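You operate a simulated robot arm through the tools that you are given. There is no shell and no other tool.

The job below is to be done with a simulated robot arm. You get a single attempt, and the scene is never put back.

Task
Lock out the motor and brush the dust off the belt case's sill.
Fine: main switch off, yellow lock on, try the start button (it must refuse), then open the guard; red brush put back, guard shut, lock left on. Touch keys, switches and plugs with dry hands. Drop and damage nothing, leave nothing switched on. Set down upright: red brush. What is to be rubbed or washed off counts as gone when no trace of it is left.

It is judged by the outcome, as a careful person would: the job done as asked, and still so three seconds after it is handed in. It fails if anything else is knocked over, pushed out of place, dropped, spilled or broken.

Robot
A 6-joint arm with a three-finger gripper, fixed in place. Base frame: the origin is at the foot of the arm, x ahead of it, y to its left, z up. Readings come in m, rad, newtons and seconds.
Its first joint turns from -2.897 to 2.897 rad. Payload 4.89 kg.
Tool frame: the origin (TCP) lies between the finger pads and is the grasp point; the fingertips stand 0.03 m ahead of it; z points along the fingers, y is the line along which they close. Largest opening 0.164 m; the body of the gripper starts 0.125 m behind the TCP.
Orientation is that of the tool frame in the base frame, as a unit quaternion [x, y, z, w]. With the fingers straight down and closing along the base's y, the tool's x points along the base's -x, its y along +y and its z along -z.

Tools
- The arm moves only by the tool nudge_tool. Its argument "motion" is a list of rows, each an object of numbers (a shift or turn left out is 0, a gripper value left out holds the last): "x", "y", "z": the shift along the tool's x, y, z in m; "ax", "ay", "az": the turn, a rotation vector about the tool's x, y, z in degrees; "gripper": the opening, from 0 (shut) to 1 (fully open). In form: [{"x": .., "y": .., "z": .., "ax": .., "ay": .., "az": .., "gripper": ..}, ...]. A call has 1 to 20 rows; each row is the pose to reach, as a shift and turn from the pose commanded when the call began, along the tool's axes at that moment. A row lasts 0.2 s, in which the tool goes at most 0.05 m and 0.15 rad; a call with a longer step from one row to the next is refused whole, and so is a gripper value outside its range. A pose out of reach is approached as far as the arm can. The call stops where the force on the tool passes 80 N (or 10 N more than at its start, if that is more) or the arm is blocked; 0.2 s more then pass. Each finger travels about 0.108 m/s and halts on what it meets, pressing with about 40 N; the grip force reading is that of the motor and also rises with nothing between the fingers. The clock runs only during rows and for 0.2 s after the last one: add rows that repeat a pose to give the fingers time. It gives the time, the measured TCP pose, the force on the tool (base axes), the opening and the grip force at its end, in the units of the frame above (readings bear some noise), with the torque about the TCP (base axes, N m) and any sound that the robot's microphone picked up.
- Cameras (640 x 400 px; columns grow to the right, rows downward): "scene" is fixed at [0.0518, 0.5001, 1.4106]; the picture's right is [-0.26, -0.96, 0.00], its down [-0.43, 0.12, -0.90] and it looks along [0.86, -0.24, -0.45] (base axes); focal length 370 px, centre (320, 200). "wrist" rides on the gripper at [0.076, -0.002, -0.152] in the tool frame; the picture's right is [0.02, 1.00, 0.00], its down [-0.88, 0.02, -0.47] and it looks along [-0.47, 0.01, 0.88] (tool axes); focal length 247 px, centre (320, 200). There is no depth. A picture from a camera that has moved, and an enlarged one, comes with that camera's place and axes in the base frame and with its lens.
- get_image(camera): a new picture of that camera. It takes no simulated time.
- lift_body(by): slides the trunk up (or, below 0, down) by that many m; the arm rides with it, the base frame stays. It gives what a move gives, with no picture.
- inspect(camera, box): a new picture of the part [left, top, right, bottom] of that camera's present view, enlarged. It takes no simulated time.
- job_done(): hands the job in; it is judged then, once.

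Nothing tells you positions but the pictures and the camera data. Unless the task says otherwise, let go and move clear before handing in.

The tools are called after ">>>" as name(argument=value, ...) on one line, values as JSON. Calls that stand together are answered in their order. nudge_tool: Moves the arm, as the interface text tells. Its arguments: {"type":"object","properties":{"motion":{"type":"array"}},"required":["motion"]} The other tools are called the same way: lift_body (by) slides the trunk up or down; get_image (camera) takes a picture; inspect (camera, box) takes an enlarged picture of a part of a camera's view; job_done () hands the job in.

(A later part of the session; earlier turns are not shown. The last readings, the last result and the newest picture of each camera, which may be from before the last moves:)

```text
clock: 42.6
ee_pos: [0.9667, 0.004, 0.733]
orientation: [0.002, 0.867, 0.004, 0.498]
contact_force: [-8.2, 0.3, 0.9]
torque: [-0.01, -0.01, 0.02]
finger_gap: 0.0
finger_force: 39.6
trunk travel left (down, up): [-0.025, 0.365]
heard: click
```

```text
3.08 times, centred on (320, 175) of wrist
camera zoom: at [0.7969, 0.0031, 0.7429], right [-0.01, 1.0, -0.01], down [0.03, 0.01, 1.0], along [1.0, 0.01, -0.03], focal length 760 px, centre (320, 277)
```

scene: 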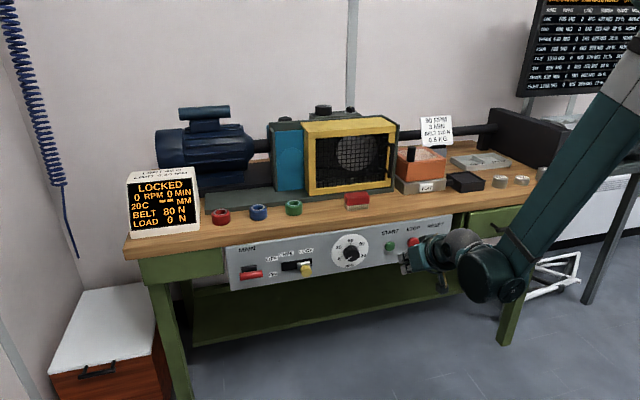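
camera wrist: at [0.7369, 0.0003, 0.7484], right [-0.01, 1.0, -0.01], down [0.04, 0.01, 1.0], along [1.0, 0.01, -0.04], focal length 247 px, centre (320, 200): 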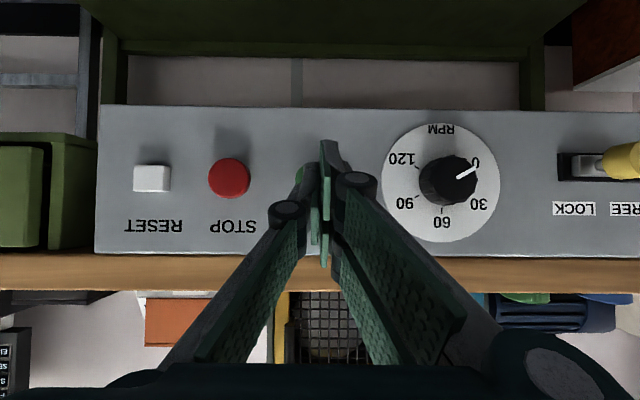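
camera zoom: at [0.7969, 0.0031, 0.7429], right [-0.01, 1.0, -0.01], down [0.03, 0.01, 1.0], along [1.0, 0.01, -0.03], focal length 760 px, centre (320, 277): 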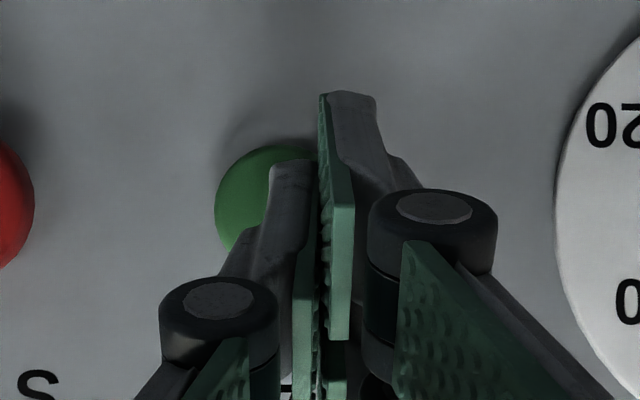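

A click was heard, so START has been pressed. I'll back away and check that the display refused to start.

>>> nudge_tool(motion=[{"x": 0.005, "z": -0.01}, {"x": 0.01, "z": -0.03}, {"x": 0.015, "z": -0.06, "ay": 4}, {"x": 0.015, "z": -0.09, "ay": 8}, {"x": 0.015, "z": -0.11, "ay": 12}, {"x": 0.015, "z": -0.11, "ay": 12}])

>>> inspect(camera="scene", box=[110, 150, 430, 300])

```text
clock: 44.0
ee_pos: [0.8634, 0.0045, 0.7744]
orientation: [0.001, 0.914, 0.004, 0.406]
contact_force: [0.7, -0.3, -0.8]
torque: [0.0, -0.03, -0.01]
finger_gap: 0.0
finger_force: 39.7
trunk travel left (down, up): [-0.025, 0.365]
```

```text
2.00 times, centred on (270, 225) of scene
camera zoom: at [0.0518, 0.5001, 1.4106], right [-0.26, -0.96, 0.0], down [-0.43, 0.12, -0.9], along [0.86, -0.24, -0.45], focal length 739 px, centre (420, 150)
```

zoom: 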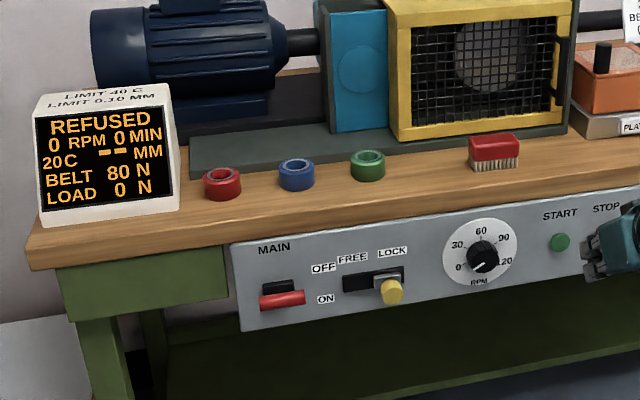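

The display shows REFUSED, which is what the task wants. Now I'll raise the trunk to work on the guard and look at it from the front.

>>> lift_body(by=0.28)

>>> get_image(camera="wrist")

>>> get_image(camera="scene")

```text
clock: 46.8
ee_pos: [0.8653, 0.0056, 1.055]
orientation: [0.0, 0.914, 0.005, 0.405]
contact_force: [0.2, 0.2, -0.8]
torque: [0.0, 0.0, -0.01]
finger_gap: 0.0
finger_force: 40.1
trunk travel left (down, up): [-0.305, 0.085]
```

```text
taken
camera wrist: at [0.6992, 0.0027, 1.1008], right [-0.02, 1.0, -0.01], down [0.24, 0.01, 0.97], along [0.97, 0.01, -0.24], focal length 247 px, centre (320, 200)
```

wrist: 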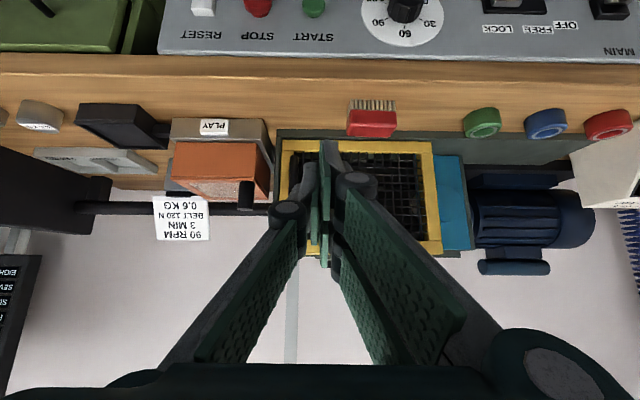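

```text
taken
```

scene: 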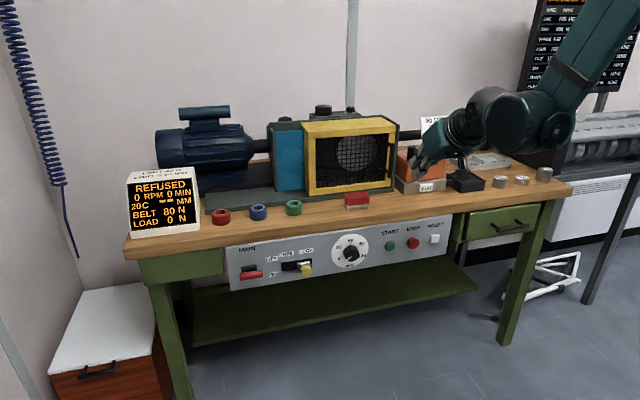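

>>> inspect(camera="scene", box=[290, 100, 410, 205])

>>> inspect(camera="wrist", box=[260, 110, 480, 270])

```text
3.81 times, centred on (350, 152) of scene
camera zoom: at [0.0518, 0.5001, 1.4106], right [-0.26, -0.96, 0.0], down [-0.43, 0.12, -0.9], along [0.86, -0.24, -0.45], focal length 1408 px, centre (206, 381)
```

zoom: 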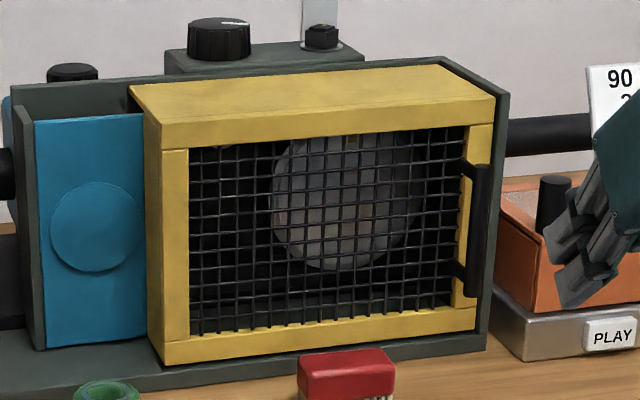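

```text
2.50 times, centred on (370, 190) of wrist
camera zoom: at [0.6992, 0.0027, 1.1008], right [-0.02, 1.0, -0.01], down [0.24, 0.01, 0.97], along [0.97, 0.01, -0.24], focal length 617 px, centre (195, 225)
```

zoom: 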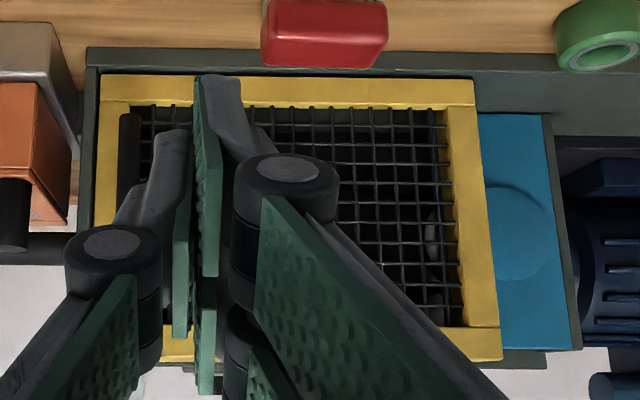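

The guard is a yellow mesh cover with a vertical black handle on its right edge, near (1.13, -0.04, 0.97). I'll approach that handle with open fingers.

>>> nudge_tool(motion=[{"x": -0.0125, "y": -0.01, "z": 0.033, "ay": -3, "gripper": 0.43}, {"x": -0.025, "y": -0.02, "z": 0.066, "ay": -6}, {"x": -0.0375, "y": -0.03, "z": 0.1, "ay": -9}, {"x": -0.05, "y": -0.04, "z": 0.133, "ay": -12}, {"x": -0.0623, "y": -0.047, "z": 0.166, "ay": -12}, {"x": -0.0623, "y": -0.047, "z": 0.166, "ay": -12}])

>>> get_image(camera="wrist")

>>> get_image(camera="scene")

```text
clock: 48.2
ee_pos: [1.0271, -0.0395, 0.9894]
orientation: [0.001, 0.867, 0.004, 0.499]
contact_force: [0.3, -0.1, -1.1]
torque: [0.01, -0.02, 0.05]
finger_gap: 0.0706
finger_force: 0.1
trunk travel left (down, up): [-0.305, 0.085]
```

```text
taken
camera wrist: at [0.8579, -0.0424, 0.9995], right [-0.01, 1.0, -0.01], down [0.03, 0.01, 1.0], along [1.0, 0.01, -0.03], focal length 247 px, centre (320, 200)
```

wrist: 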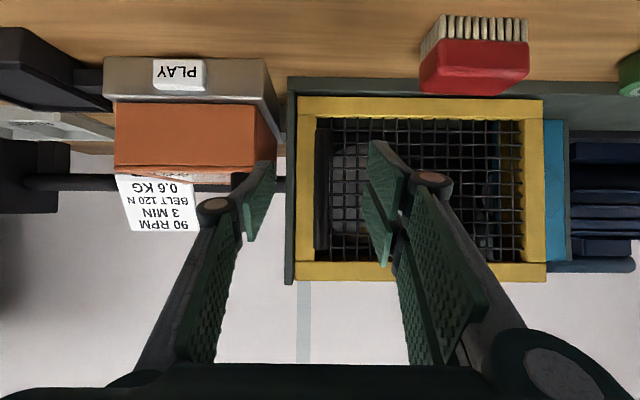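

```text
taken
```

scene: 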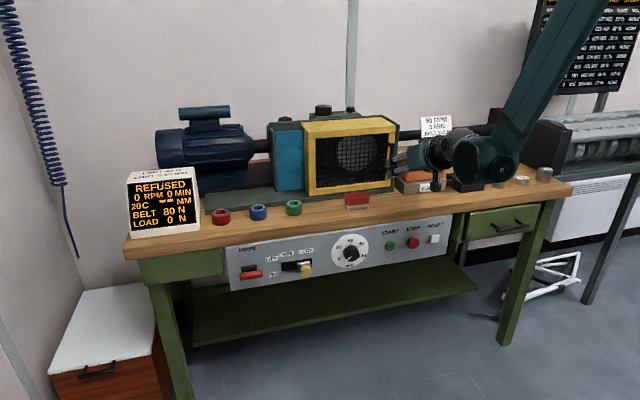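

>>> inspect(camera="wrist", box=[270, 70, 450, 290])

>>> inspect(camera="wrist", box=[380, 0, 600, 120])

```text
1.82 times, centred on (360, 180) of wrist
camera zoom: at [0.8579, -0.0424, 0.9995], right [-0.01, 1.0, -0.01], down [0.03, 0.01, 1.0], along [1.0, 0.01, -0.03], focal length 449 px, centre (247, 236)
```

zoom: 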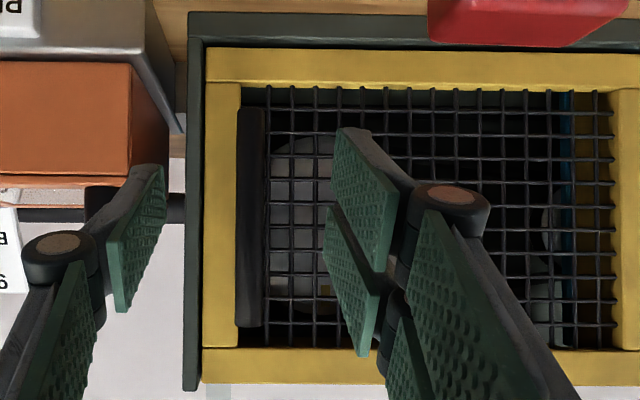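

```text
2.91 times, centred on (490, 60) of wrist
camera zoom: at [0.8579, -0.0424, 0.9995], right [-0.01, 1.0, -0.01], down [0.03, 0.01, 1.0], along [1.0, 0.01, -0.03], focal length 718 px, centre (-174, 607)
```

zoom: 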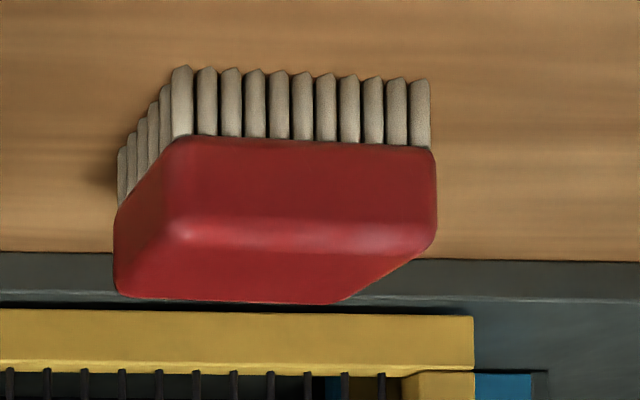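

>>> nudge_tool(motion=[{"x": -0.008, "y": 0.002, "z": 0.024, "gripper": 0.275}, {"x": -0.016, "y": 0.002, "z": 0.048}, {"x": -0.0256, "y": 0.002, "z": 0.0719}, {"x": -0.0256, "y": 0.002, "z": 0.0719}])

>>> get_image(camera="wrist")

>>> inspect(camera="scene", box=[330, 100, 450, 205])

```text
clock: 49.2
ee_pos: [1.1023, -0.039, 0.9745]
orientation: [0.001, 0.867, 0.004, 0.499]
contact_force: [0.3, 0.1, 0.0]
torque: [0.0, -0.01, 0.02]
finger_gap: 0.0449
finger_force: 0.0
trunk travel left (down, up): [-0.305, 0.085]
```

```text
taken
camera wrist: at [0.9327, -0.0403, 0.9855], right [-0.01, 1.0, -0.01], down [0.03, 0.01, 1.0], along [1.0, 0.01, -0.03], focal length 247 px, centre (320, 200)
```

wrist: 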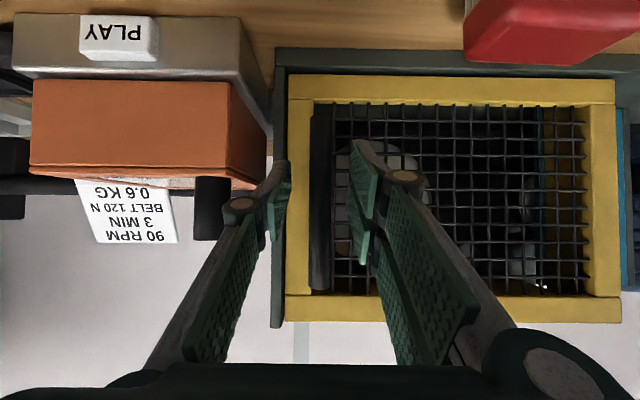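

```text
3.81 times, centred on (390, 152) of scene
camera zoom: at [0.0518, 0.5001, 1.4106], right [-0.26, -0.96, 0.0], down [-0.43, 0.12, -0.9], along [0.86, -0.24, -0.45], focal length 1408 px, centre (53, 381)
```

zoom: 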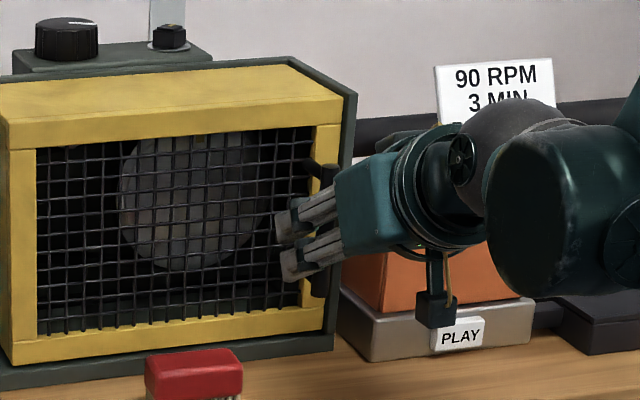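

>>> inspect(camera="wrist", box=[260, 70, 420, 310])

```text
1.67 times, centred on (340, 190) of wrist
camera zoom: at [0.9327, -0.0403, 0.9855], right [-0.01, 1.0, -0.01], down [0.03, 0.01, 1.0], along [1.0, 0.01, -0.03], focal length 412 px, centre (287, 217)
```

zoom: 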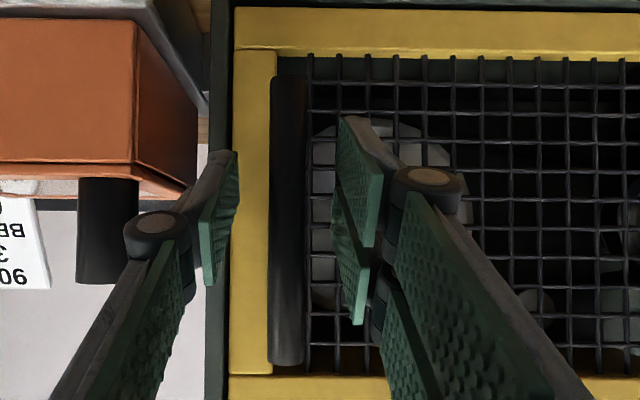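

>>> nudge_tool(motion=[{"x": -0.0063, "y": 0.001, "z": 0.0108}, {"x": -0.0063, "y": 0.001, "z": 0.0108}, {"x": -0.0063, "y": 0.001, "z": 0.0108, "gripper": 0.0}, {"x": -0.0063, "y": 0.001, "z": 0.0108}, {"x": -0.0063, "y": 0.001, "z": 0.0108}])

>>> get_image(camera="wrist")

>>> inspect(camera="scene", box=[330, 100, 450, 205])

```text
clock: 50.4
ee_pos: [1.1153, -0.0392, 0.9762]
orientation: [0.001, 0.867, 0.003, 0.498]
contact_force: [-32.2, -2.0, -5.3]
torque: [0.12, 0.36, 0.08]
finger_gap: 0.0144
finger_force: 44.9
trunk travel left (down, up): [-0.305, 0.085]
```

```text
taken
camera wrist: at [0.9441, -0.0395, 0.9864], right [-0.01, 1.0, -0.01], down [0.03, 0.01, 1.0], along [1.0, 0.01, -0.03], focal length 247 px, centre (320, 200)
```

wrist: 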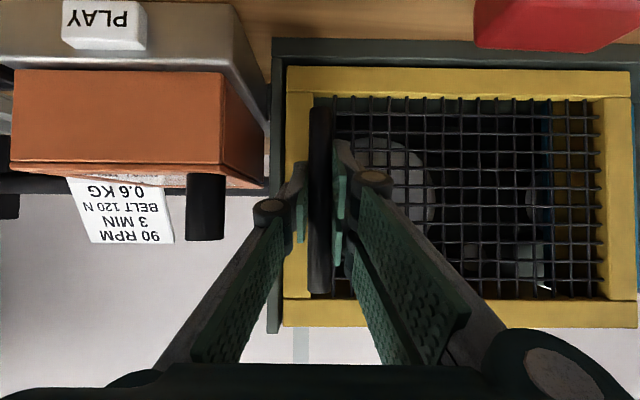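

```text
3.81 times, centred on (390, 152) of scene
camera zoom: at [0.0518, 0.5001, 1.4106], right [-0.26, -0.96, 0.0], down [-0.43, 0.12, -0.9], along [0.86, -0.24, -0.45], focal length 1408 px, centre (53, 381)
```

zoom: 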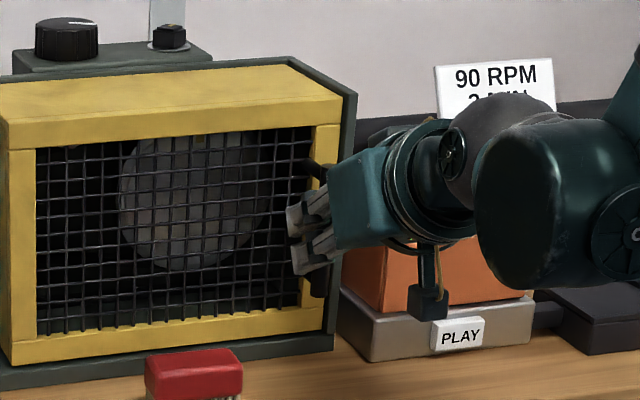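

I have the handle gripped. I'll test a gentle sideways slide to the left to see whether the guard slides or is hinged.

>>> nudge_tool(motion=[{"z": -0.004, "x": 0.002}, {"y": 0.005, "z": -0.004, "x": 0.002}, {"y": 0.01, "z": -0.004, "x": 0.002}, {"y": 0.015, "z": -0.004, "x": 0.002}])

>>> get_image(camera="wrist")

```text
clock: 51.4
ee_pos: [1.1126, -0.0231, 0.9744]
orientation: [0.001, 0.867, 0.004, 0.499]
contact_force: [31.6, -1.1, 12.8]
torque: [0.27, -0.56, 0.01]
finger_gap: 0.0144
finger_force: 45.0
trunk travel left (down, up): [-0.305, 0.085]
```

```text
taken
camera wrist: at [0.9415, -0.0251, 0.9856], right [-0.01, 1.0, -0.01], down [0.03, 0.01, 1.0], along [1.0, 0.01, -0.03], focal length 247 px, centre (320, 200)
```

wrist: 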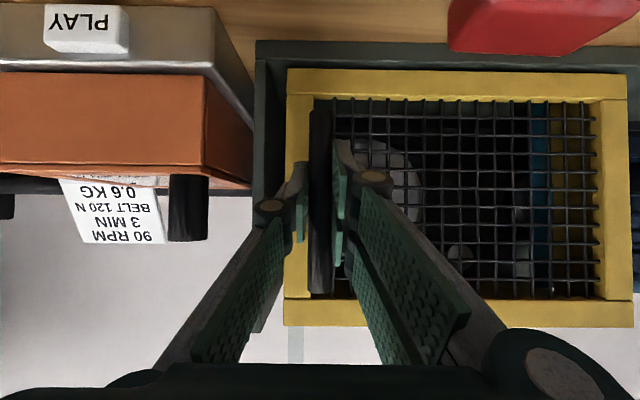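

The guard slides left freely. I'll keep sliding it open.

>>> nudge_tool(motion=[{"y": 0.015, "z": 0.0015, "x": -0.001}, {"y": 0.035, "z": 0.0015, "x": -0.001}, {"y": 0.055, "z": 0.0015, "x": -0.001}, {"y": 0.075, "z": 0.0015, "x": -0.001}, {"y": 0.095, "z": 0.0015, "x": -0.001}, {"y": 0.115, "z": 0.0015, "x": -0.001}, {"y": 0.135, "z": 0.0015, "x": -0.001}, {"y": 0.155, "z": 0.0015, "x": -0.001}, {"y": 0.175, "z": 0.0015, "x": -0.001}, {"y": 0.195, "z": 0.0015, "x": -0.001}])

>>> get_image(camera="scene")

>>> get_image(camera="wrist")

```text
clock: 53.6
ee_pos: [1.1138, 0.1719, 0.9767]
orientation: [0.001, 0.867, 0.004, 0.499]
contact_force: [-23.7, 1.6, -22.5]
torque: [0.0, -0.39, 0.12]
finger_gap: 0.0141
finger_force: 45.0
trunk travel left (down, up): [-0.305, 0.085]
```

```text
taken
```

scene: 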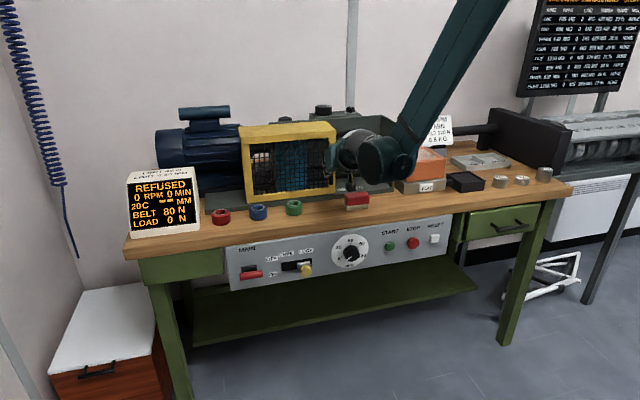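

```text
taken
camera wrist: at [0.9441, 0.1696, 0.9882], right [-0.01, 1.0, -0.01], down [0.03, 0.01, 1.0], along [1.0, 0.01, -0.03], focal length 247 px, centre (320, 200)
```

wrist: 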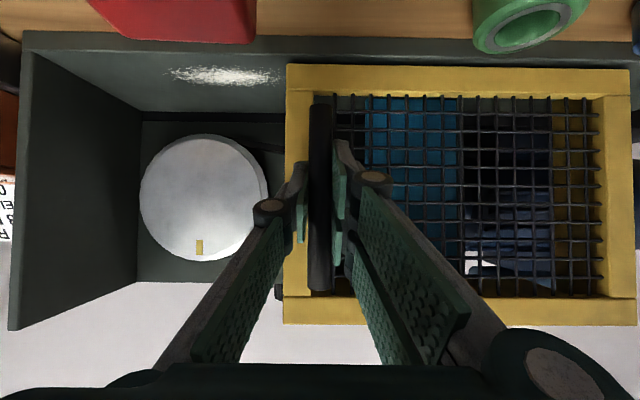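

The dust is visible on the sill as a white patch near (1.15, 0.09). I'll slide the guard further for clearance.

>>> nudge_tool(motion=[{"y": 0.02}, {"y": 0.04}, {"y": 0.055}, {"y": 0.07}, {"y": 0.08}, {"y": 0.09}])

>>> get_image(camera="wrist")

```text
clock: 54.8
ee_pos: [1.1142, 0.2323, 0.9778]
orientation: [0.006, 0.868, -0.002, 0.497]
contact_force: [-2.9, -21.1, -3.8]
torque: [0.01, -0.64, 0.6]
finger_gap: 0.014
finger_force: 45.3
trunk travel left (down, up): [-0.305, 0.085]
stopped in row 5: the force on the tool passed its limit at 92 N (the readings are from after the stop); the commanded pose is now the measured one
```

```text
taken
camera wrist: at [0.9441, 0.2323, 0.989], right [0.0, 1.0, -0.02], down [0.04, 0.02, 1.0], along [1.0, 0.0, -0.04], focal length 247 px, centre (320, 200)
```

wrist: 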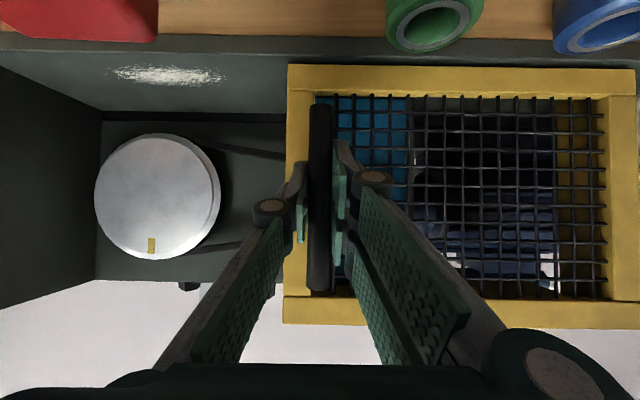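

The guard is at its open stop. I'll release the handle and back away.

>>> nudge_tool(motion=[{"y": 0, "gripper": 0.27}, {"y": 0, "gripper": 0.27}, {"x": 0.004, "z": -0.03}, {"x": 0.0, "z": -0.07}, {"x": -0.02, "z": -0.11}, {"x": -0.05, "z": -0.13}, {"x": -0.09, "z": -0.14}, {"x": -0.09, "z": -0.14}])

>>> get_image(camera="wrist")

>>> get_image(camera="scene")

```text
clock: 56.6
ee_pos: [1.0386, 0.2361, 1.1257]
orientation: [0.004, 0.868, -0.001, 0.497]
contact_force: [-0.6, 0.4, -0.4]
torque: [-0.04, -0.06, 0.04]
finger_gap: 0.0443
finger_force: 0.0
trunk travel left (down, up): [-0.305, 0.085]
```

```text
taken
camera wrist: at [0.8678, 0.2359, 1.1375], right [0.0, 1.0, -0.02], down [0.04, 0.02, 1.0], along [1.0, 0.0, -0.04], focal length 247 px, centre (320, 200)
```

wrist: 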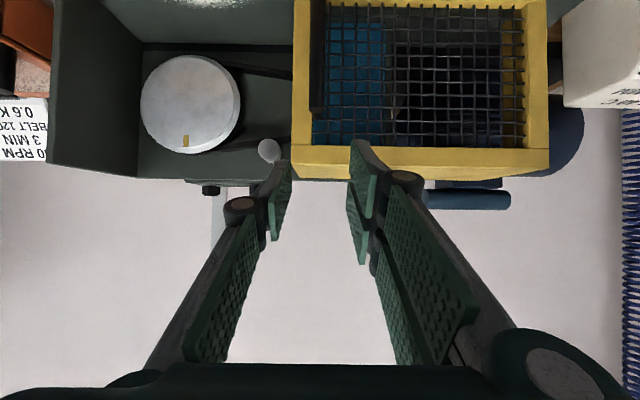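

```text
taken
```

scene: 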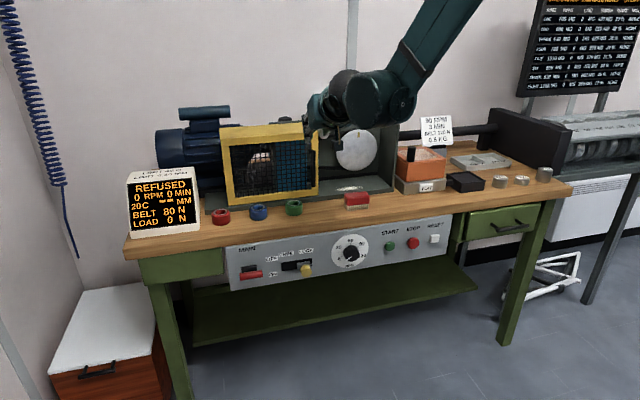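

>>> inspect(camera="scene", box=[300, 120, 420, 220])

```text
4.00 times, centred on (360, 170) of scene
camera zoom: at [0.0518, 0.5001, 1.4106], right [-0.26, -0.96, 0.0], down [-0.43, 0.12, -0.9], along [0.86, -0.24, -0.45], focal length 1478 px, centre (160, 320)
```

zoom: 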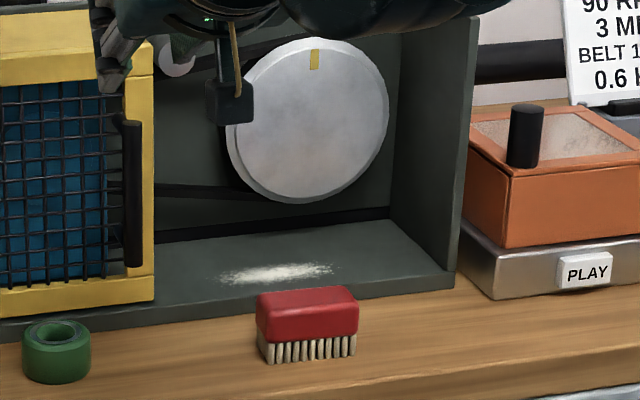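

The brush is near (1.071, 0.0945), with its body at about z=0.859–0.886 and the bench at about z=0.839. The sill is at about z=0.856, with dust over roughly x 1.165–1.215 and y 0.03–0.135. I'll go above the brush to pick it up by its ends.

>>> nudge_tool(motion=[{"y": -0.04, "gripper": 0.65}, {"y": -0.08}, {"y": -0.12, "x": 0.02, "z": 0.02, "ay": 3}, {"y": -0.1416, "x": 0.05, "z": 0.045, "ay": 6}, {"y": -0.1416, "x": 0.08, "z": 0.07, "ay": 8}, {"y": -0.1416, "x": 0.105, "z": 0.095, "ay": 8}, {"y": -0.1416, "x": 0.1271, "z": 0.1115, "ay": 8}, {"y": -0.1416, "x": 0.1271, "z": 0.1115, "ay": 8}])

>>> get_image(camera="wrist")

>>> inspect(camera="scene", box=[280, 120, 440, 230])

```text
clock: 58.4
ee_pos: [1.0688, 0.0958, 0.9583]
orientation: [0.004, 0.9, -0.001, 0.436]
contact_force: [0.2, -0.3, -0.8]
torque: [0.0, -0.04, 0.01]
finger_gap: 0.1065
finger_force: 0.0
trunk travel left (down, up): [-0.305, 0.085]
```

```text
taken
camera wrist: at [0.9016, 0.095, 0.9929], right [-0.01, 1.0, -0.01], down [0.18, 0.02, 0.98], along [0.98, 0.0, -0.18], focal length 247 px, centre (320, 200)
```

wrist: 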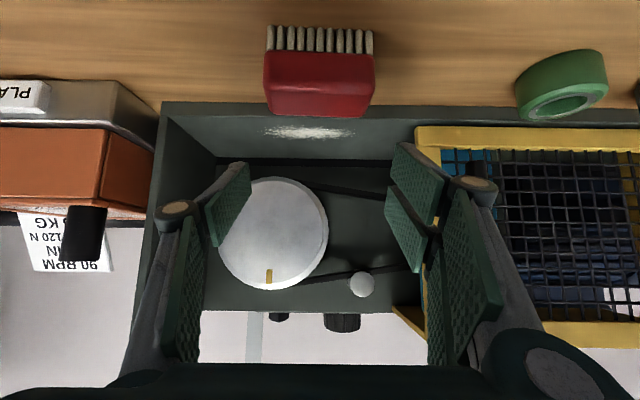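

```text
3.64 times, centred on (360, 175) of scene
camera zoom: at [0.0518, 0.5001, 1.4106], right [-0.26, -0.96, 0.0], down [-0.43, 0.12, -0.9], along [0.86, -0.24, -0.45], focal length 1344 px, centre (174, 291)
```

zoom: 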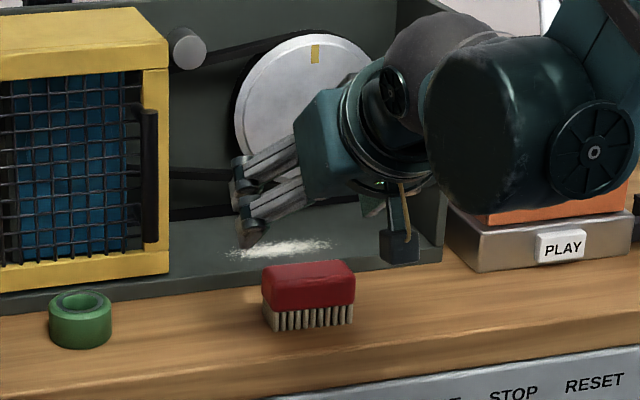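

The fingers are centred over the brush ends, so I'll descend to it.

>>> nudge_tool(motion=[{"x": 0.021, "y": -0.001, "z": 0.017}, {"x": 0.042, "y": -0.002, "z": 0.034}, {"x": 0.055, "y": -0.002, "z": 0.046}, {"x": 0.0624, "y": -0.002, "z": 0.0518}, {"x": 0.0624, "y": -0.002, "z": 0.0518}])

>>> get_image(camera="wrist")

>>> inspect(camera="scene", box=[310, 150, 430, 230])

```text
clock: 59.6
ee_pos: [1.0706, 0.0925, 0.8791]
orientation: [0.005, 0.9, -0.001, 0.435]
contact_force: [-3.0, -0.5, 4.4]
torque: [0.21, 0.1, 0.14]
finger_gap: 0.107
finger_force: 0.7
trunk travel left (down, up): [-0.305, 0.085]
```

```text
taken
camera wrist: at [0.9028, 0.092, 0.913], right [-0.01, 1.0, -0.01], down [0.17, 0.02, 0.98], along [0.98, 0.0, -0.18], focal length 247 px, centre (320, 200)
```

wrist: 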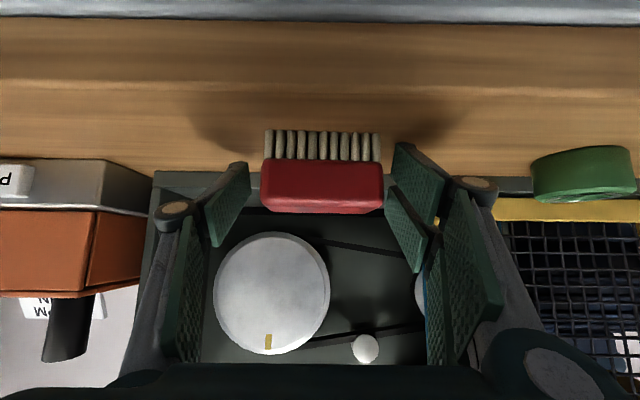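

```text
5.00 times, centred on (370, 190) of scene
camera zoom: at [0.0518, 0.5001, 1.4106], right [-0.26, -0.96, 0.0], down [-0.43, 0.12, -0.9], along [0.86, -0.24, -0.45], focal length 1848 px, centre (70, 250)
```

zoom: 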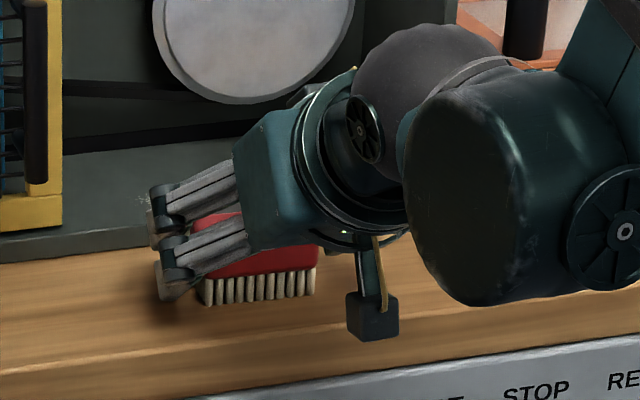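

There is a slight contact at the tips, so I'll raise 3 mm and close on the brush.

>>> nudge_tool(motion=[{"x": -0.0024, "y": 0.001, "z": -0.0019}, {"x": -0.0024, "y": 0.001, "z": -0.0019, "gripper": 0.35}, {"x": -0.0024, "y": 0.001, "z": -0.0019}, {"x": -0.0024, "y": 0.001, "z": -0.0019}])

>>> inspect(camera="wrist", box=[200, 100, 440, 250])

```text
clock: 60.6
ee_pos: [1.0711, 0.0939, 0.8819]
orientation: [0.005, 0.9, -0.001, 0.436]
contact_force: [0.3, -0.8, 1.8]
torque: [0.12, -0.04, -0.05]
finger_gap: 0.0793
finger_force: 40.3
trunk travel left (down, up): [-0.305, 0.085]
```

```text
2.67 times, centred on (320, 175) of wrist
camera zoom: at [0.9033, 0.093, 0.9164], right [-0.01, 1.0, -0.01], down [0.18, 0.02, 0.98], along [0.98, 0.0, -0.18], focal length 659 px, centre (320, 267)
```

zoom: 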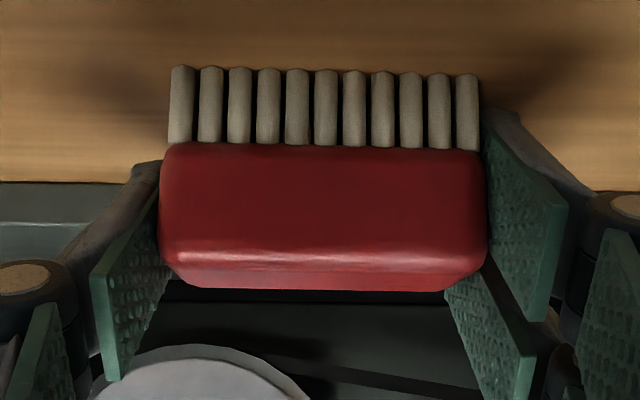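

The brush is gripped by its ends, and the pick pose was (1.071, 0.094, 0.882). I'll lift it gently.

>>> nudge_tool(motion=[{"x": -0.0118, "z": -0.0093}, {"x": -0.0236, "z": -0.0186}, {"x": -0.0393, "z": -0.031}, {"x": -0.0393, "z": -0.031}])

>>> get_image(camera="wrist")

>>> inspect(camera="scene", box=[310, 130, 430, 220])

```text
clock: 61.6
ee_pos: [1.0713, 0.0937, 0.9315]
orientation: [0.004, 0.9, 0.0, 0.436]
contact_force: [0.0, 0.0, -0.7]
torque: [0.0, 0.01, -0.02]
finger_gap: 0.0795
finger_force: 39.8
trunk travel left (down, up): [-0.305, 0.085]
```

```text
taken
camera wrist: at [0.9045, 0.0929, 0.9668], right [-0.01, 1.0, -0.01], down [0.18, 0.02, 0.98], along [0.98, 0.0, -0.18], focal length 247 px, centre (320, 200)
```

wrist: 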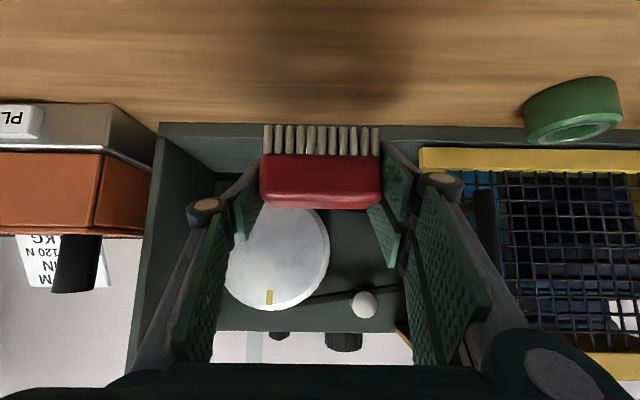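

```text
4.44 times, centred on (370, 175) of scene
camera zoom: at [0.0518, 0.5001, 1.4106], right [-0.26, -0.96, 0.0], down [-0.43, 0.12, -0.9], along [0.86, -0.24, -0.45], focal length 1643 px, centre (98, 311)
```

zoom: 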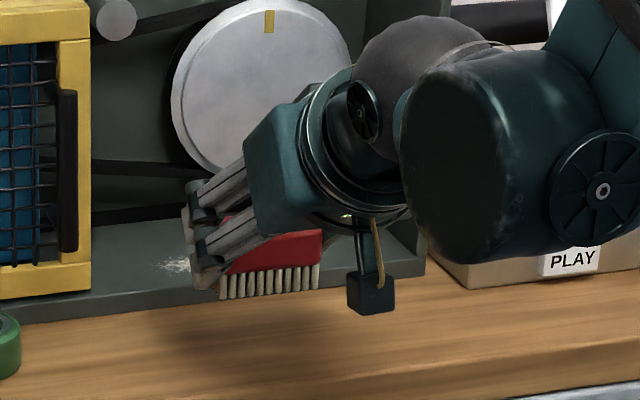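

Held level. Now I'll move over the sill to the first lane at x≈1.18, then lower until the bristles touch.

>>> nudge_tool(motion=[{"x": -0.0186, "z": 0.0236}, {"x": -0.0372, "z": 0.0471}, {"x": -0.0558, "z": 0.0707}, {"x": -0.0676, "z": 0.0856}, {"x": -0.0519, "z": 0.098}, {"x": -0.0519, "z": 0.098}])

>>> get_image(camera="wrist")

>>> inspect(camera="scene", box=[310, 130, 430, 220])

```text
clock: 63.0
ee_pos: [1.1825, 0.0936, 0.9112]
orientation: [0.003, 0.9, 0.0, 0.436]
contact_force: [-0.3, 0.4, -1.7]
torque: [-0.03, -0.01, 0.01]
finger_gap: 0.0792
finger_force: 40.3
trunk travel left (down, up): [-0.305, 0.085]
```

```text
taken
camera wrist: at [1.0145, 0.0935, 0.9462], right [-0.01, 1.0, -0.01], down [0.18, 0.02, 0.98], along [0.98, 0.0, -0.18], focal length 247 px, centre (320, 200)
```

wrist: 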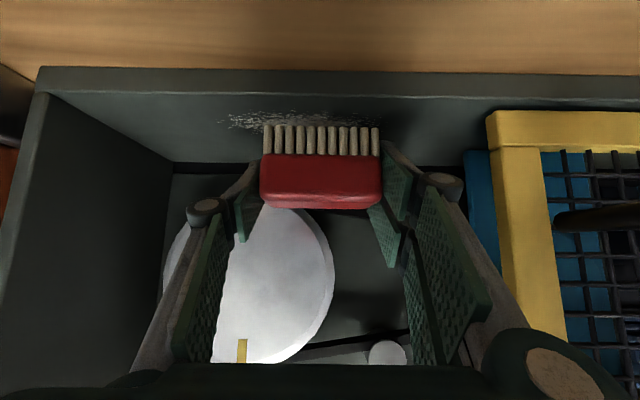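

```text
4.44 times, centred on (370, 175) of scene
camera zoom: at [0.0518, 0.5001, 1.4106], right [-0.26, -0.96, 0.0], down [-0.43, 0.12, -0.9], along [0.86, -0.24, -0.45], focal length 1643 px, centre (98, 311)
```

zoom: 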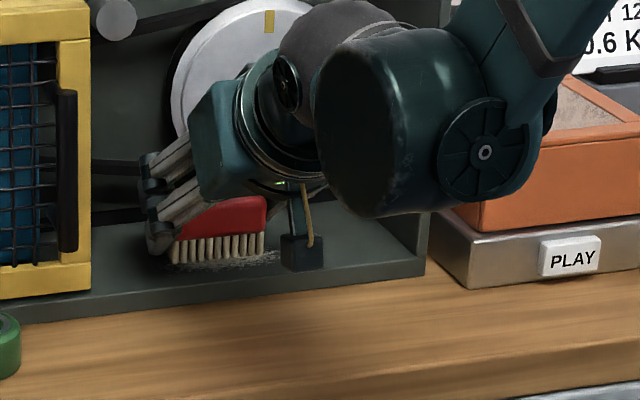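

>>> nudge_tool(motion=[{"x": 0.0024, "z": 0.0019}, {"x": 0.0047, "z": 0.0037}, {"x": 0.0071, "z": 0.0056}, {"x": 0.0086, "z": 0.0068}])

>>> inspect(camera="scene", box=[320, 160, 400, 210])

```text
clock: 64.0
ee_pos: [1.1796, 0.0928, 0.9004]
orientation: [0.004, 0.9, -0.001, 0.436]
contact_force: [0.0, 0.7, -0.2]
torque: [0.01, 0.01, -0.04]
finger_gap: 0.0795
finger_force: 39.5
trunk travel left (down, up): [-0.305, 0.085]
```

```text
8.00 times, centred on (360, 185) of scene
camera zoom: at [0.0518, 0.5001, 1.4106], right [-0.26, -0.96, 0.0], down [-0.43, 0.12, -0.9], along [0.86, -0.24, -0.45], focal length 2957 px, centre (0, 320)
```

zoom: 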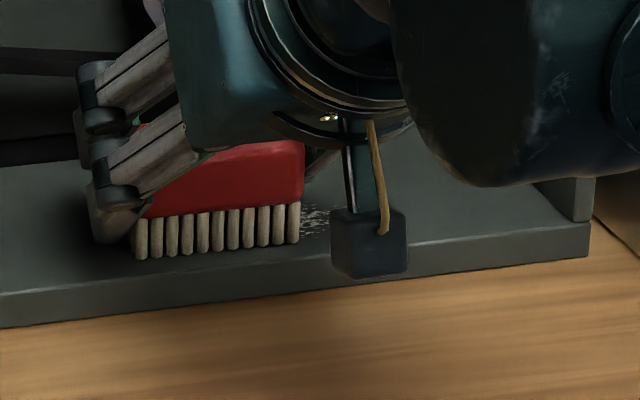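

>>> nudge_tool(motion=[{"x": 0.0012, "z": 0.0009}, {"x": 0.0024, "z": 0.0019}, {"x": 0.0031, "z": 0.0025}])

```text
clock: 64.8
ee_pos: [1.1795, 0.0934, 0.8992]
orientation: [0.004, 0.9, -0.002, 0.437]
contact_force: [7.3, 0.9, 29.0]
torque: [0.68, -0.05, -0.21]
finger_gap: 0.0793
finger_force: 39.9
trunk travel left (down, up): [-0.305, 0.085]
```

Contact is at about z=0.899 with 29 N, so I'll ease off 2 mm and stroke along the sill.

>>> nudge_tool(motion=[{"x": -0.0016, "z": -0.0012}, {"x": -0.0016, "y": 0.012, "z": -0.0012}, {"x": -0.0016, "y": 0.0, "z": -0.0012}, {"x": -0.0016, "y": -0.015, "z": -0.0012}, {"x": -0.0016, "y": -0.03, "z": -0.0012}, {"x": -0.0016, "y": -0.045, "z": -0.0012}, {"x": -0.0016, "y": -0.06, "z": -0.0012}, {"x": -0.0016, "y": -0.045, "z": -0.0012}, {"x": -0.0016, "y": -0.03, "z": -0.0012}, {"x": -0.0016, "y": -0.015, "z": -0.0012}, {"x": -0.0016, "y": 0.0, "z": -0.0012}])

>>> get_image(camera="wrist")

>>> inspect(camera="scene", box=[320, 150, 420, 210])

```text
clock: 67.2
ee_pos: [1.1813, 0.0939, 0.8992]
orientation: [0.004, 0.9, 0.0, 0.436]
contact_force: [-0.4, -0.2, 11.6]
torque: [0.44, -0.05, -0.03]
finger_gap: 0.0794
finger_force: 39.4
trunk travel left (down, up): [-0.305, 0.085]
```

```text
taken
camera wrist: at [1.0133, 0.0931, 0.9339], right [-0.01, 1.0, -0.01], down [0.17, 0.01, 0.98], along [0.98, 0.0, -0.17], focal length 247 px, centre (320, 200)
```

wrist: 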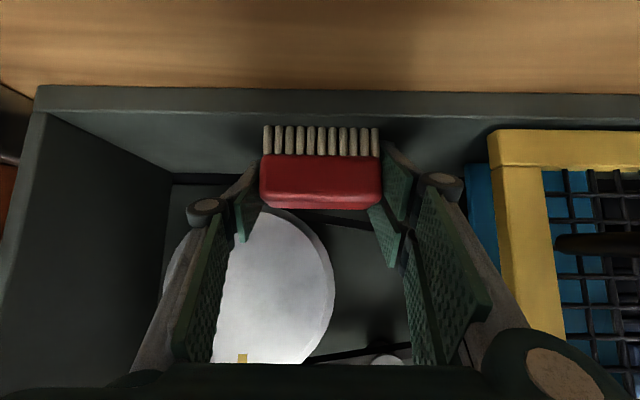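

```text
6.40 times, centred on (370, 180) of scene
camera zoom: at [0.0518, 0.5001, 1.4106], right [-0.26, -0.96, 0.0], down [-0.43, 0.12, -0.9], along [0.86, -0.24, -0.45], focal length 2365 px, centre (0, 328)
```

zoom: 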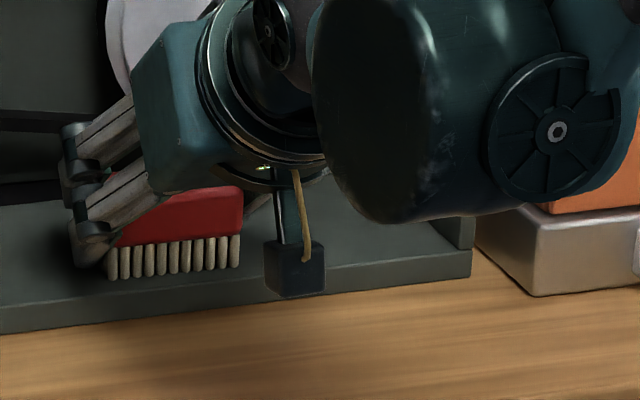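

The visible dust is gone. I'll do another lane further in and one nearer, to be sure there is no trace.

>>> nudge_tool(motion=[{"y": 0.013}, {"x": -0.0056, "z": 0.0071, "y": 0.013}, {"x": -0.0112, "z": 0.0141, "y": 0.013}, {"x": -0.0112, "z": 0.0141, "y": 0.0}, {"x": -0.0112, "z": 0.0141, "y": -0.015}, {"x": -0.0112, "z": 0.0141, "y": -0.03}, {"x": -0.0112, "z": 0.0141, "y": -0.045}, {"x": -0.0112, "z": 0.0141, "y": -0.06}, {"x": -0.0056, "z": 0.0071, "y": -0.06}, {"x": 0.0, "z": 0.0, "y": -0.06}, {"x": 0.0068, "z": -0.0086, "y": -0.06}, {"x": 0.0068, "z": -0.0086, "y": -0.045}, {"x": 0.0068, "z": -0.0086, "y": -0.03}, {"x": 0.0068, "z": -0.0086, "y": -0.015}, {"x": 0.0068, "z": -0.0086, "y": 0.0}, {"x": 0.0068, "z": -0.0086, "y": 0.013}])

```text
clock: 70.6
ee_pos: [1.1696, 0.1045, 0.899]
orientation: [0.004, 0.9, -0.001, 0.436]
contact_force: [-0.2, -4.3, 17.3]
torque: [0.52, -0.07, 0.01]
finger_gap: 0.0794
finger_force: 40.1
trunk travel left (down, up): [-0.305, 0.085]
```

>>> nudge_tool(motion=[{"x": -0.0157, "z": -0.0124}, {"x": -0.0314, "z": -0.0248}, {"x": -0.0471, "z": -0.0372}, {"x": -0.0285, "z": -0.0608}, {"x": -0.0099, "z": -0.0843}, {"x": 0.0149, "z": -0.1157}, {"x": 0.0149, "z": -0.1157}])

>>> get_image(camera="wrist")

>>> inspect(camera="scene", box=[310, 140, 420, 210])

```text
clock: 72.2
ee_pos: [1.0687, 0.1061, 0.9582]
orientation: [0.006, 0.9, -0.002, 0.436]
contact_force: [-0.1, 0.4, 0.0]
torque: [0.01, 0.02, 0.03]
finger_gap: 0.0793
finger_force: 40.1
trunk travel left (down, up): [-0.305, 0.085]
```

```text
taken
camera wrist: at [0.9005, 0.1069, 0.993], right [-0.01, 1.0, -0.01], down [0.17, 0.01, 0.98], along [0.98, 0.0, -0.17], focal length 247 px, centre (320, 200)
```

wrist: 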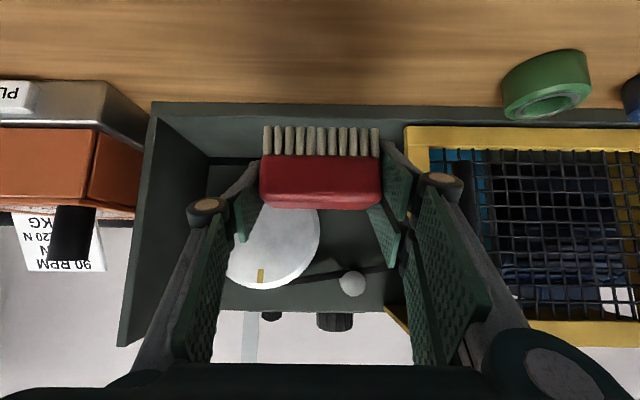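

```text
5.71 times, centred on (365, 175) of scene
camera zoom: at [0.0518, 0.5001, 1.4106], right [-0.26, -0.96, 0.0], down [-0.43, 0.12, -0.9], along [0.86, -0.24, -0.45], focal length 2112 px, centre (63, 343)
```

zoom: 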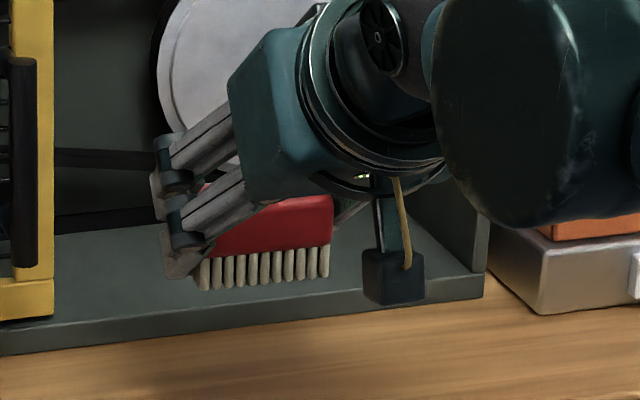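

I'll raise the brush out of the line of sight to inspect the sill fully.

>>> nudge_tool(motion=[{"x": -0.031, "y": -0.01, "z": -0.03}, {"x": -0.062, "y": -0.03, "z": -0.06}, {"x": -0.094, "y": -0.05, "z": -0.09}, {"x": -0.11, "y": -0.08, "z": -0.12}, {"x": -0.11, "y": -0.11, "z": -0.15}, {"x": -0.11, "y": -0.11, "z": -0.15}])

>>> inspect(camera="wrist", box=[200, 0, 440, 150])

>>> inspect(camera="scene", box=[310, 140, 420, 210])

>>> get_image(camera="wrist")

```text
clock: 73.6
ee_pos: [1.0177, -0.0031, 1.1367]
orientation: [0.005, 0.9, -0.001, 0.436]
contact_force: [-1.7, 0.6, -0.9]
torque: [0.07, -0.04, 0.08]
finger_gap: 0.0792
finger_force: 40.2
trunk travel left (down, up): [-0.305, 0.085]
```

```text
2.67 times, centred on (320, 75) of wrist
camera zoom: at [0.8512, -0.0032, 1.1718], right [0.0, 1.0, -0.01], down [0.17, 0.01, 0.98], along [0.98, 0.0, -0.17], focal length 659 px, centre (320, 533)
```

zoom: 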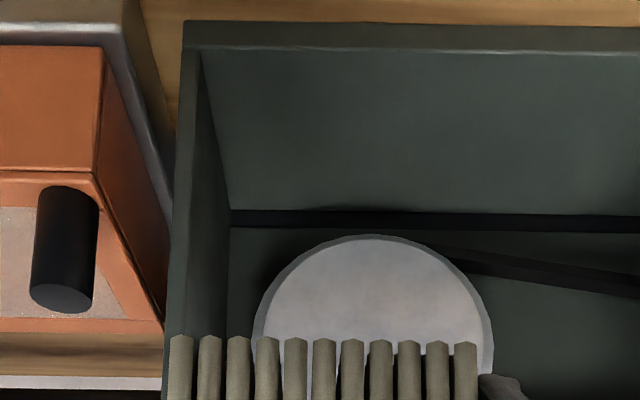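

```text
5.71 times, centred on (365, 175) of scene
camera zoom: at [0.0518, 0.5001, 1.4106], right [-0.26, -0.96, 0.0], down [-0.43, 0.12, -0.9], along [0.86, -0.24, -0.45], focal length 2112 px, centre (63, 343)
```

zoom: 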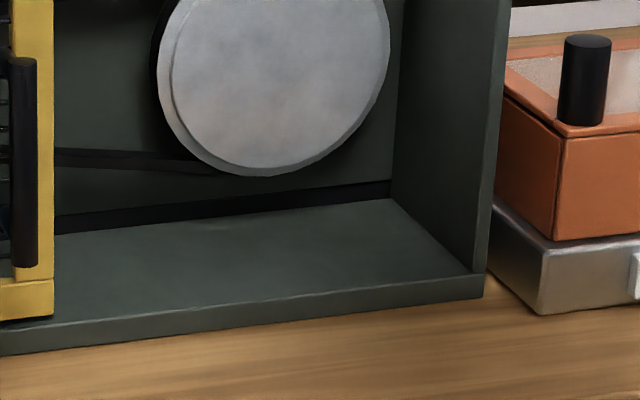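

```text
taken
camera wrist: at [0.8512, -0.0032, 1.1718], right [0.0, 1.0, -0.01], down [0.17, 0.01, 0.98], along [0.98, 0.0, -0.17], focal length 247 px, centre (320, 200)
```

wrist: 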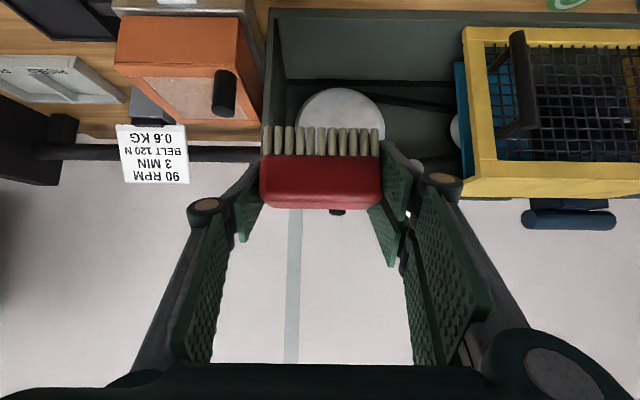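

>>> inspect(camera="scene", box=[315, 172, 375, 202])

>>> inspect(camera="wrist", box=[270, 0, 450, 90])

```text
10.67 times, centred on (345, 187) of scene
camera zoom: at [0.0518, 0.5001, 1.4106], right [-0.26, -0.96, 0.0], down [-0.43, 0.12, -0.9], along [0.86, -0.24, -0.45], focal length 3942 px, centre (53, 339)
```

zoom: 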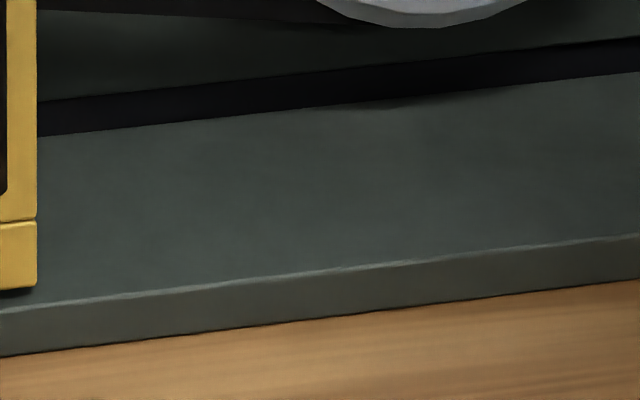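

```text
3.56 times, centred on (360, 45) of wrist
camera zoom: at [0.8512, -0.0032, 1.1718], right [0.0, 1.0, -0.01], down [0.17, 0.01, 0.98], along [0.98, 0.0, -0.17], focal length 878 px, centre (178, 751)
```

zoom: 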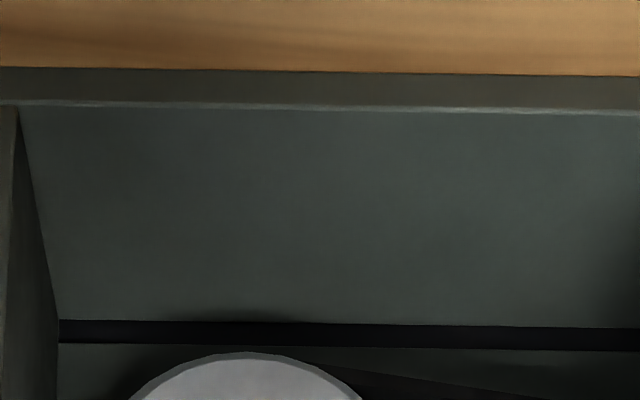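

The sill is spotless. Now the brush goes back to its original spot at (1.071, 0.094).

>>> nudge_tool(motion=[{"x": 0.015, "y": 0.03, "z": 0.02}, {"x": 0.035, "y": 0.06, "z": 0.046}, {"x": 0.055, "y": 0.085, "z": 0.073}, {"x": 0.08, "y": 0.097, "z": 0.106}, {"x": 0.105, "y": 0.097, "z": 0.14}, {"x": 0.1278, "y": 0.097, "z": 0.169}, {"x": 0.1278, "y": 0.097, "z": 0.169}])

```text
clock: 75.2
ee_pos: [1.0749, 0.0933, 0.9311]
orientation: [0.003, 0.901, -0.001, 0.435]
contact_force: [0.3, -0.2, -2.0]
torque: [-0.01, -0.01, 0.0]
finger_gap: 0.079
finger_force: 40.1
trunk travel left (down, up): [-0.305, 0.085]
```

>>> nudge_tool(motion=[{"x": 0.013, "y": 0.0005, "z": 0.008}, {"x": 0.026, "y": 0.0005, "z": 0.0165}, {"x": 0.034, "y": 0.0005, "z": 0.022}, {"x": 0.0386, "y": 0.0005, "z": 0.0254}, {"x": 0.0386, "y": 0.0005, "z": 0.0254}])

>>> inspect(camera="scene", box=[320, 160, 420, 220])

```text
clock: 76.4
ee_pos: [1.0698, 0.0942, 0.8866]
orientation: [0.004, 0.9, -0.001, 0.436]
contact_force: [0.3, -0.2, -1.2]
torque: [-0.01, 0.0, 0.0]
finger_gap: 0.0792
finger_force: 40.5
trunk travel left (down, up): [-0.305, 0.085]
```

```text
6.40 times, centred on (370, 190) of scene
camera zoom: at [0.0518, 0.5001, 1.4106], right [-0.26, -0.96, 0.0], down [-0.43, 0.12, -0.9], along [0.86, -0.24, -0.45], focal length 2365 px, centre (0, 264)
```

zoom: 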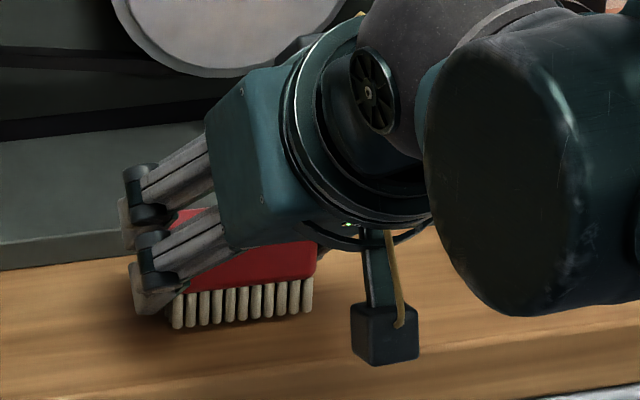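

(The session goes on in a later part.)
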